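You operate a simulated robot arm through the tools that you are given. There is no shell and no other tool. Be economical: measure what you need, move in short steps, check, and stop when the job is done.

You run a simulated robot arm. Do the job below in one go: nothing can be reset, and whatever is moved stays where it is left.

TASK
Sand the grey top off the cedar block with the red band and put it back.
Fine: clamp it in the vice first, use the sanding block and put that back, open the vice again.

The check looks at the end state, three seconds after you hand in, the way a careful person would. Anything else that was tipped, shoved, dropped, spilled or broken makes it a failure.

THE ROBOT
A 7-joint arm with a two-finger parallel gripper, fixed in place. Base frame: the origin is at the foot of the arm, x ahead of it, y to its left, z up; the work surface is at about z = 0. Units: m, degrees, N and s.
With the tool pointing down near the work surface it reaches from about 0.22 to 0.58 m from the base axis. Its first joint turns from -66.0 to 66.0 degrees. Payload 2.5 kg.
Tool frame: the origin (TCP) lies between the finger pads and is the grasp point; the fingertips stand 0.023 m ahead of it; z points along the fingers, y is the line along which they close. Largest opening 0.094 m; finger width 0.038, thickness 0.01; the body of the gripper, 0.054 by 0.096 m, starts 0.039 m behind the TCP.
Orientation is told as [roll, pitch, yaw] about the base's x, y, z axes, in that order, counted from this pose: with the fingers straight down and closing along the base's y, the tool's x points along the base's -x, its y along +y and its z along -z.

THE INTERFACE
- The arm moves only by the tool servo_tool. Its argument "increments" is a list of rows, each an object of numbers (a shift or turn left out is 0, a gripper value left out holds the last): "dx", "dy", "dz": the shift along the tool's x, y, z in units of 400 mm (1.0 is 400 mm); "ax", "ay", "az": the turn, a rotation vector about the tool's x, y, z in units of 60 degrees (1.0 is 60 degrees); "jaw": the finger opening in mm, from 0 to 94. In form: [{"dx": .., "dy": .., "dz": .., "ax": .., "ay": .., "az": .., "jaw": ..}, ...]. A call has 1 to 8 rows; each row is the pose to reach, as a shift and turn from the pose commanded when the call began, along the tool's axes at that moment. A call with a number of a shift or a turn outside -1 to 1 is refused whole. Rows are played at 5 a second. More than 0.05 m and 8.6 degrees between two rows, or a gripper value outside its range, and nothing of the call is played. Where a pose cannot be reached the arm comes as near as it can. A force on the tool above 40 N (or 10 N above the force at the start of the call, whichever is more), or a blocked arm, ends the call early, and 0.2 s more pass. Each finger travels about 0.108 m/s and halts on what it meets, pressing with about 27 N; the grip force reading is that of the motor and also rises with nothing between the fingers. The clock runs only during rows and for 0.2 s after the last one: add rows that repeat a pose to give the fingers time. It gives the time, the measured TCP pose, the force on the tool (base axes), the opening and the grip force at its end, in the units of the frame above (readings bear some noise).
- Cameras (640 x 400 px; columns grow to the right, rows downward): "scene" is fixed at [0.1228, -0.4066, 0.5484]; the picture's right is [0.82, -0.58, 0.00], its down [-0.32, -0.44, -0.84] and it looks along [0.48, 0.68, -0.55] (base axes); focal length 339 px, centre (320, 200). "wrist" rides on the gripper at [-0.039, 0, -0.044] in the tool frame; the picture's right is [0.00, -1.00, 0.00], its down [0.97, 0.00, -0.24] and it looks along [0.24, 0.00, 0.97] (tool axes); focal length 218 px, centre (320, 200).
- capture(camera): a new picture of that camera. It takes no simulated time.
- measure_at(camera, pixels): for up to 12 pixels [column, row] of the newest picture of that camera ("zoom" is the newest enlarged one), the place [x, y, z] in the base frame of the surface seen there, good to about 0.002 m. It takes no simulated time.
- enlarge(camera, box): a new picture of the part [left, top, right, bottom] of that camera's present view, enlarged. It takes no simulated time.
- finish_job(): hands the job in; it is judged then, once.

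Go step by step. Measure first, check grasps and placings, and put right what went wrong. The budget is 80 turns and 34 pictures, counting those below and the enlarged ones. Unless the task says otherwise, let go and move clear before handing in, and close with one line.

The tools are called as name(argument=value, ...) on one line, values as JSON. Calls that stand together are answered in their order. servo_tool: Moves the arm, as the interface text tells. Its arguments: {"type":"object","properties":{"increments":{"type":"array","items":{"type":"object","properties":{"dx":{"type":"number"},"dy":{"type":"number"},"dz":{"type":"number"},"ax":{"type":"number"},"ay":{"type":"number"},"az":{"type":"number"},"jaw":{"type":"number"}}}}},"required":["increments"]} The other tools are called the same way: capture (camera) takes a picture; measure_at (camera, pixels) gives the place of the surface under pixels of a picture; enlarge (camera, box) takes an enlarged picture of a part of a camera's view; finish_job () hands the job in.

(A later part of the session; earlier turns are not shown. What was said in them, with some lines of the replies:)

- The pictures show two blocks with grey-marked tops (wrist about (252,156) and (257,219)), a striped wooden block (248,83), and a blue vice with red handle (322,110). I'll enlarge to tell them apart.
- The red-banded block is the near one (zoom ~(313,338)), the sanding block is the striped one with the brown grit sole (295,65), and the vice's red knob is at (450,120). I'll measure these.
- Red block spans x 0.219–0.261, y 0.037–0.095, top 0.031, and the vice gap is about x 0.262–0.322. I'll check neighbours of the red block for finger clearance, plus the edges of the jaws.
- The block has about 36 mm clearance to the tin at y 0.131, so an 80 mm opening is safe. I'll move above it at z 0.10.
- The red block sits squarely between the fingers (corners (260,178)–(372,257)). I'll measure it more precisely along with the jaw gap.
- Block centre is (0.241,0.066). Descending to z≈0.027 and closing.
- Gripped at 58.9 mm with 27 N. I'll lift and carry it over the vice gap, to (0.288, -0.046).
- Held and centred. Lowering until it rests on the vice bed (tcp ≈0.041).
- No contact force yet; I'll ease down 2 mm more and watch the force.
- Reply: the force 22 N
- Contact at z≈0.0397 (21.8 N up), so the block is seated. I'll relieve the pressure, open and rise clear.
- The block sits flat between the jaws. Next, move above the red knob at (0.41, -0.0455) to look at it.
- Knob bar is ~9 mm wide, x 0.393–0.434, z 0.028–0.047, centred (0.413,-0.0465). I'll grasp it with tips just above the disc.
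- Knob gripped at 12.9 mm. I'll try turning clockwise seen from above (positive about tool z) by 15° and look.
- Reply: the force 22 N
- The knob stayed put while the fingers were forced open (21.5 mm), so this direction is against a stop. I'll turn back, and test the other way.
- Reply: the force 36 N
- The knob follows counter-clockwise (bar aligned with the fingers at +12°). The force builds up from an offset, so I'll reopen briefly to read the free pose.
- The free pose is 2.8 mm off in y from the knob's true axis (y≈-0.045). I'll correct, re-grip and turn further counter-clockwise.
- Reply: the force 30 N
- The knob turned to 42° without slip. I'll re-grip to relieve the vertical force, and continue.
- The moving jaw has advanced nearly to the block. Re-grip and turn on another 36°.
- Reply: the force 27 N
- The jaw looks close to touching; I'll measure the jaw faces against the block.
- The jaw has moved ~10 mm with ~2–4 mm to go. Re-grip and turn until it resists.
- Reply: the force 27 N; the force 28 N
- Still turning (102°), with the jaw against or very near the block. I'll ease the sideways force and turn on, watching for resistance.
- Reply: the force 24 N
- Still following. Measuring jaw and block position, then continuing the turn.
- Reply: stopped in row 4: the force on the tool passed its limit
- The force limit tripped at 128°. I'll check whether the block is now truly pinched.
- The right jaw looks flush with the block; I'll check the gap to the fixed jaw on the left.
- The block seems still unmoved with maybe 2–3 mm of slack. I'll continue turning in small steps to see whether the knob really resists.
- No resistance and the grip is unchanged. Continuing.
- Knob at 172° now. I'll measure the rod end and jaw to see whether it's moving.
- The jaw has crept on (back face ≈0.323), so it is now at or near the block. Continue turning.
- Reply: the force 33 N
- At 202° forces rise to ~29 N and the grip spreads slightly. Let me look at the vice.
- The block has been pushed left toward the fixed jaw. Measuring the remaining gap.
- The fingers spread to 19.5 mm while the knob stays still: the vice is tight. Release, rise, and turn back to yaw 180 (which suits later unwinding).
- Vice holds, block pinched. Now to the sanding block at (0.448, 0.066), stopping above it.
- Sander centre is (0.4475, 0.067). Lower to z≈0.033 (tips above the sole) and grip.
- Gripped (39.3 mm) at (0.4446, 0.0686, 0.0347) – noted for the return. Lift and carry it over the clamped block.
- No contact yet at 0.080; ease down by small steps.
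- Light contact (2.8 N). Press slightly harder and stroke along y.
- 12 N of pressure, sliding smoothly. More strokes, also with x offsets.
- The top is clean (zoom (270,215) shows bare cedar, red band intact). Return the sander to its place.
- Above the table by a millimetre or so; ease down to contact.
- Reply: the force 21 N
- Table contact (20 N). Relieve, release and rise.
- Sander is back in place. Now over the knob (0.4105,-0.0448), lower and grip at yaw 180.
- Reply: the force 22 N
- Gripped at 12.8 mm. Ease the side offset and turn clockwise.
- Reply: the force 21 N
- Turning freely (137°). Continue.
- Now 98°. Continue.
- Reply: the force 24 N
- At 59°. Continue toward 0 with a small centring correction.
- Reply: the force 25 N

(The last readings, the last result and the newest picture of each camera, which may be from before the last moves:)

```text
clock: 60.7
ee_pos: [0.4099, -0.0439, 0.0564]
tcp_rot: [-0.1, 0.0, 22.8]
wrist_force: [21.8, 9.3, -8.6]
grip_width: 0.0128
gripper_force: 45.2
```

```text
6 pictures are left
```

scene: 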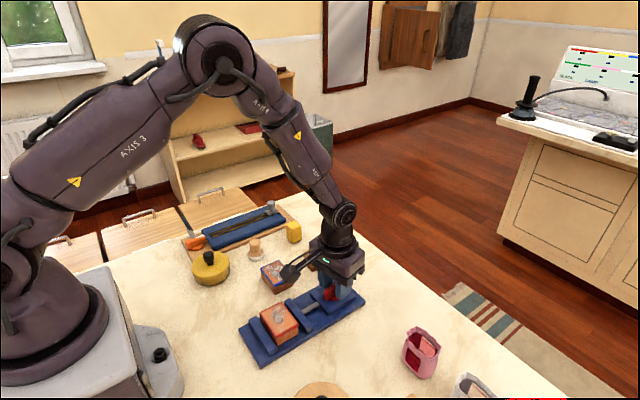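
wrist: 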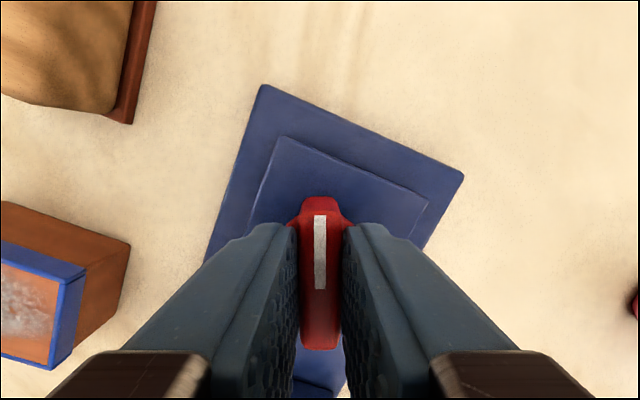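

The knob follows (mark aligned at 23°). Turn the last 22° to its starting angle, then release and rise.

servo_tool(increments=[{"dx": -0.003}, {"dx": -0.003, "az": 0.1}, {"dx": -0.003, "az": 0.2}, {"dx": -0.003, "az": 0.3}, {"dx": -0.003, "az": 0.37}, {"dx": -0.003, "az": 0.37}])

servo_tool(increments=[{"jaw": 40}, {"jaw": 40}, {"dz": -0.1}, {"dz": -0.2}, {"dz": -0.2, "jaw": 78}, {"dz": -0.2, "jaw": 78}])

```text
clock: 62.1
ee_pos: [0.4112, -0.0445, 0.0559]
tcp_rot: [-0.2, 0.3, 0.6]
wrist_force: [-2.4, 3.4, 20.7]
grip_width: 0.0128
gripper_force: 45.2
```

```text
clock: 63.5
ee_pos: [0.4123, -0.0438, 0.1355]
tcp_rot: [-0.1, 0.2, 0.7]
wrist_force: [-0.5, -0.2, 0.0]
grip_width: 0.078
gripper_force: 0.2
```

Knob back at 0.6°. Move over the block and look.

servo_tool(increments=[{"dx": 0.1}, {"dx": 0.2}, {"dx": 0.315, "dy": -0.006, "az": 0.011}, {"dx": 0.315, "dy": -0.006, "az": 0.011}])

capture(camera="wrist")

```text
clock: 64.5
ee_pos: [0.2852, -0.0501, 0.1367]
tcp_rot: [-0.1, 0.2, 0.1]
wrist_force: [-0.4, -0.7, 0.4]
grip_width: 0.0781
gripper_force: 0.1
```

```text
5 pictures are left
```

wrist: 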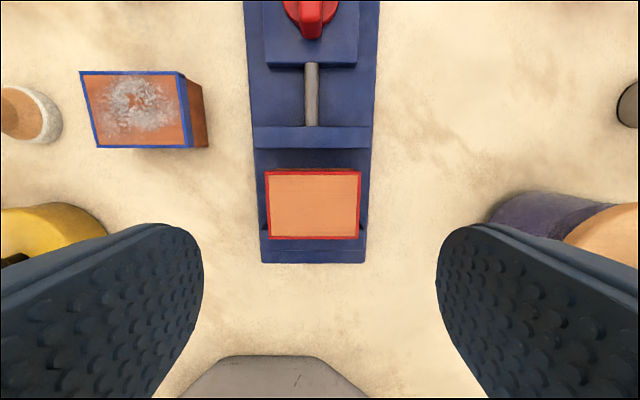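

measure_at(camera="wrist", pixels=[[267, 173], [359, 173], [270, 238], [357, 237], [313, 205], [310, 150], [310, 130], [180, 110], [90, 110], [95, 225]])

```text
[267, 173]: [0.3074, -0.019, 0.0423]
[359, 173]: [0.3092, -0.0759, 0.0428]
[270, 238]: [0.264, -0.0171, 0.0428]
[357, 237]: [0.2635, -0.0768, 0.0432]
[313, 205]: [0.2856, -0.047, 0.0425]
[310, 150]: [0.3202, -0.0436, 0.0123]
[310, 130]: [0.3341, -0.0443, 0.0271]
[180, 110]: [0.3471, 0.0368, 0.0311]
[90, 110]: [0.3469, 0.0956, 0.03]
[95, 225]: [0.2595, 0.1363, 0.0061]
```

Vice is open and the block centre is (0.286,-0.047). Lower beside it and grip.

servo_tool(increments=[{"dx": -0.007, "dy": 0.008, "dz": 0.08}, {"dx": -0.007, "dy": 0.008, "dz": 0.16}, {"dx": -0.007, "dy": 0.008, "dz": 0.238}, {"dx": -0.007, "dy": 0.008, "dz": 0.238}, {"dx": -0.007, "dy": 0.008, "dz": 0.238, "jaw": 50}, {"dx": -0.007, "dy": 0.008, "dz": 0.238, "jaw": 50}, {"dx": -0.007, "dy": 0.008, "dz": 0.238, "jaw": 50}])

```text
clock: 66.1
ee_pos: [0.287, -0.0446, 0.0413]
tcp_rot: [-0.1, 0.2, 0.1]
wrist_force: [0.4, -0.3, -0.8]
grip_width: 0.0591
gripper_force: 26.9
```

Gripped at 59.1 mm. Lift and carry back over its original place.

servo_tool(increments=[{"dz": -0.08}, {"dz": -0.15}, {"dx": 0.0275, "dy": 0.069, "dz": -0.15}, {"dx": 0.055, "dy": 0.138, "dz": -0.15}, {"dx": 0.0825, "dy": 0.207, "dz": -0.15}, {"dx": 0.11, "dy": 0.276, "dz": -0.15}, {"dx": 0.11, "dy": 0.276, "dz": -0.08}, {"dx": 0.11, "dy": 0.276, "dz": -0.08}])

servo_tool(increments=[{"dz": 0.05}, {"dz": 0.09}, {"dz": 0.1}, {"dz": 0.1}])

```text
clock: 67.9
ee_pos: [0.2443, 0.0659, 0.0722]
tcp_rot: [-0.1, 0.0, 0.2]
wrist_force: [-0.9, -0.3, -0.4]
grip_width: 0.0591
gripper_force: 26.9
```

```text
clock: 68.9
ee_pos: [0.2432, 0.0656, 0.0322]
tcp_rot: [-0.1, 0.3, 0.2]
wrist_force: [0.0, 1.3, -0.2]
grip_width: 0.0588
gripper_force: 26.9
```

Just above the table; ease down to contact.

servo_tool(increments=[{"dz": 0.002}, {"dz": 0.004}, {"dz": 0.005}])

```text
clock: 69.7
ee_pos: [0.2438, 0.0654, 0.0306]
tcp_rot: [-0.1, 0.2, 0.1]
wrist_force: [-0.3, 0.0, -0.8]
grip_width: 0.0592
gripper_force: 27.0
```

servo_tool(increments=[{"dz": 0.0012}, {"dz": 0.0024}, {"dz": 0.0034}])

```text
clock: 70.5
ee_pos: [0.244, 0.0661, 0.0282]
tcp_rot: [-0.1, 0.1, 0.1]
wrist_force: [0.0, 0.7, -0.1]
grip_width: 0.0589
gripper_force: 27.1
```

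servo_tool(increments=[{"dz": 0.001}, {"dz": 0.002}, {"dz": 0.003}])

```text
clock: 71.3
ee_pos: [0.2443, 0.0654, 0.0286]
tcp_rot: [-0.2, 0.1, 0.1]
wrist_force: [-0.6, 4.1, 22.1]
grip_width: 0.0593
gripper_force: 27.0
```

Contact (22 N). Relieve, open and rise clear.

servo_tool(increments=[{"dz": -0.002}, {"dz": -0.002, "jaw": 74}, {"dz": -0.002, "jaw": 74}, {"dz": -0.1}, {"dz": -0.2}, {"dz": -0.3}, {"dz": -0.4}, {"dz": -0.4}])

capture(camera="wrist")

capture(camera="scene")

```text
clock: 73.1
ee_pos: [0.2456, 0.0651, 0.1886]
tcp_rot: [-0.2, 0.2, 0.0]
wrist_force: [-0.6, -0.8, -0.4]
grip_width: 0.0741
gripper_force: 0.1
```

```text
4 pictures are left
```

wrist: 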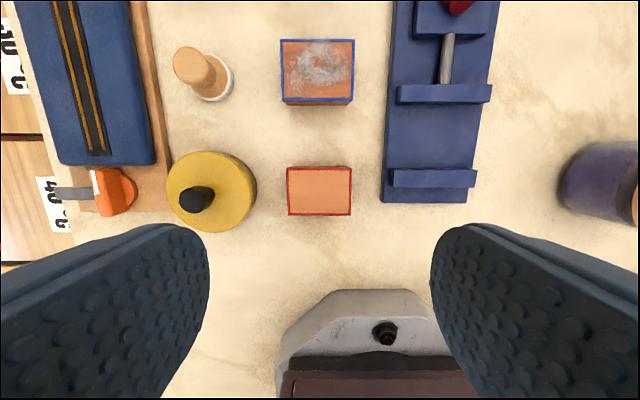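

```text
3 pictures are left
```

scene: 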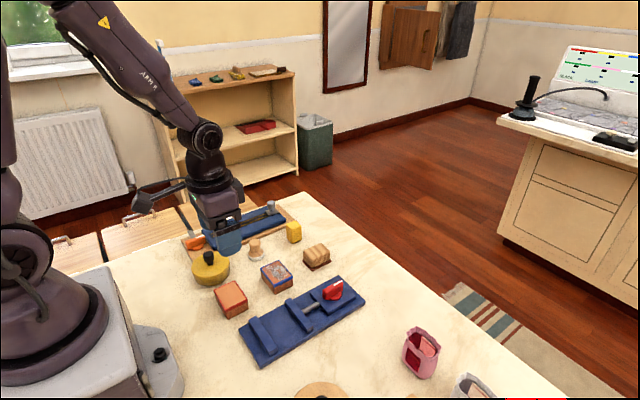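

All looks like the start, with the block's top clean. A last check of positions.

measure_at(camera="wrist", pixels=[[289, 170], [349, 170], [290, 213], [348, 213], [470, 95], [400, 95]])

measure_at(camera="scene", pixels=[[317, 252], [317, 270], [305, 266], [230, 297]])

```text
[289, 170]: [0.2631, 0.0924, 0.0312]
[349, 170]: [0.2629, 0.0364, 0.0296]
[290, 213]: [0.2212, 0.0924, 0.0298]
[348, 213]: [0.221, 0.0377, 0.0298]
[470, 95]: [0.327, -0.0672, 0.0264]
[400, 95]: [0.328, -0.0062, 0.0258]
```

```text
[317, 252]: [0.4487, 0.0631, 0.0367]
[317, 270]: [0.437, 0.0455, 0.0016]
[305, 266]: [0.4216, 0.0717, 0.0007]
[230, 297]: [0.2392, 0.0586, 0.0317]
```

The block is within about 1–2 mm of its original place, the sander matches its original spot, the vice is open and the arm is clear. Handing in.

finish_job()

```text
The job is handed in.
```

I clamped the red-banded cedar block in the vice, sanded the grey off its top and put it back within about 2 mm of where it started. The sanding block is back in its spot and the vice is open again.
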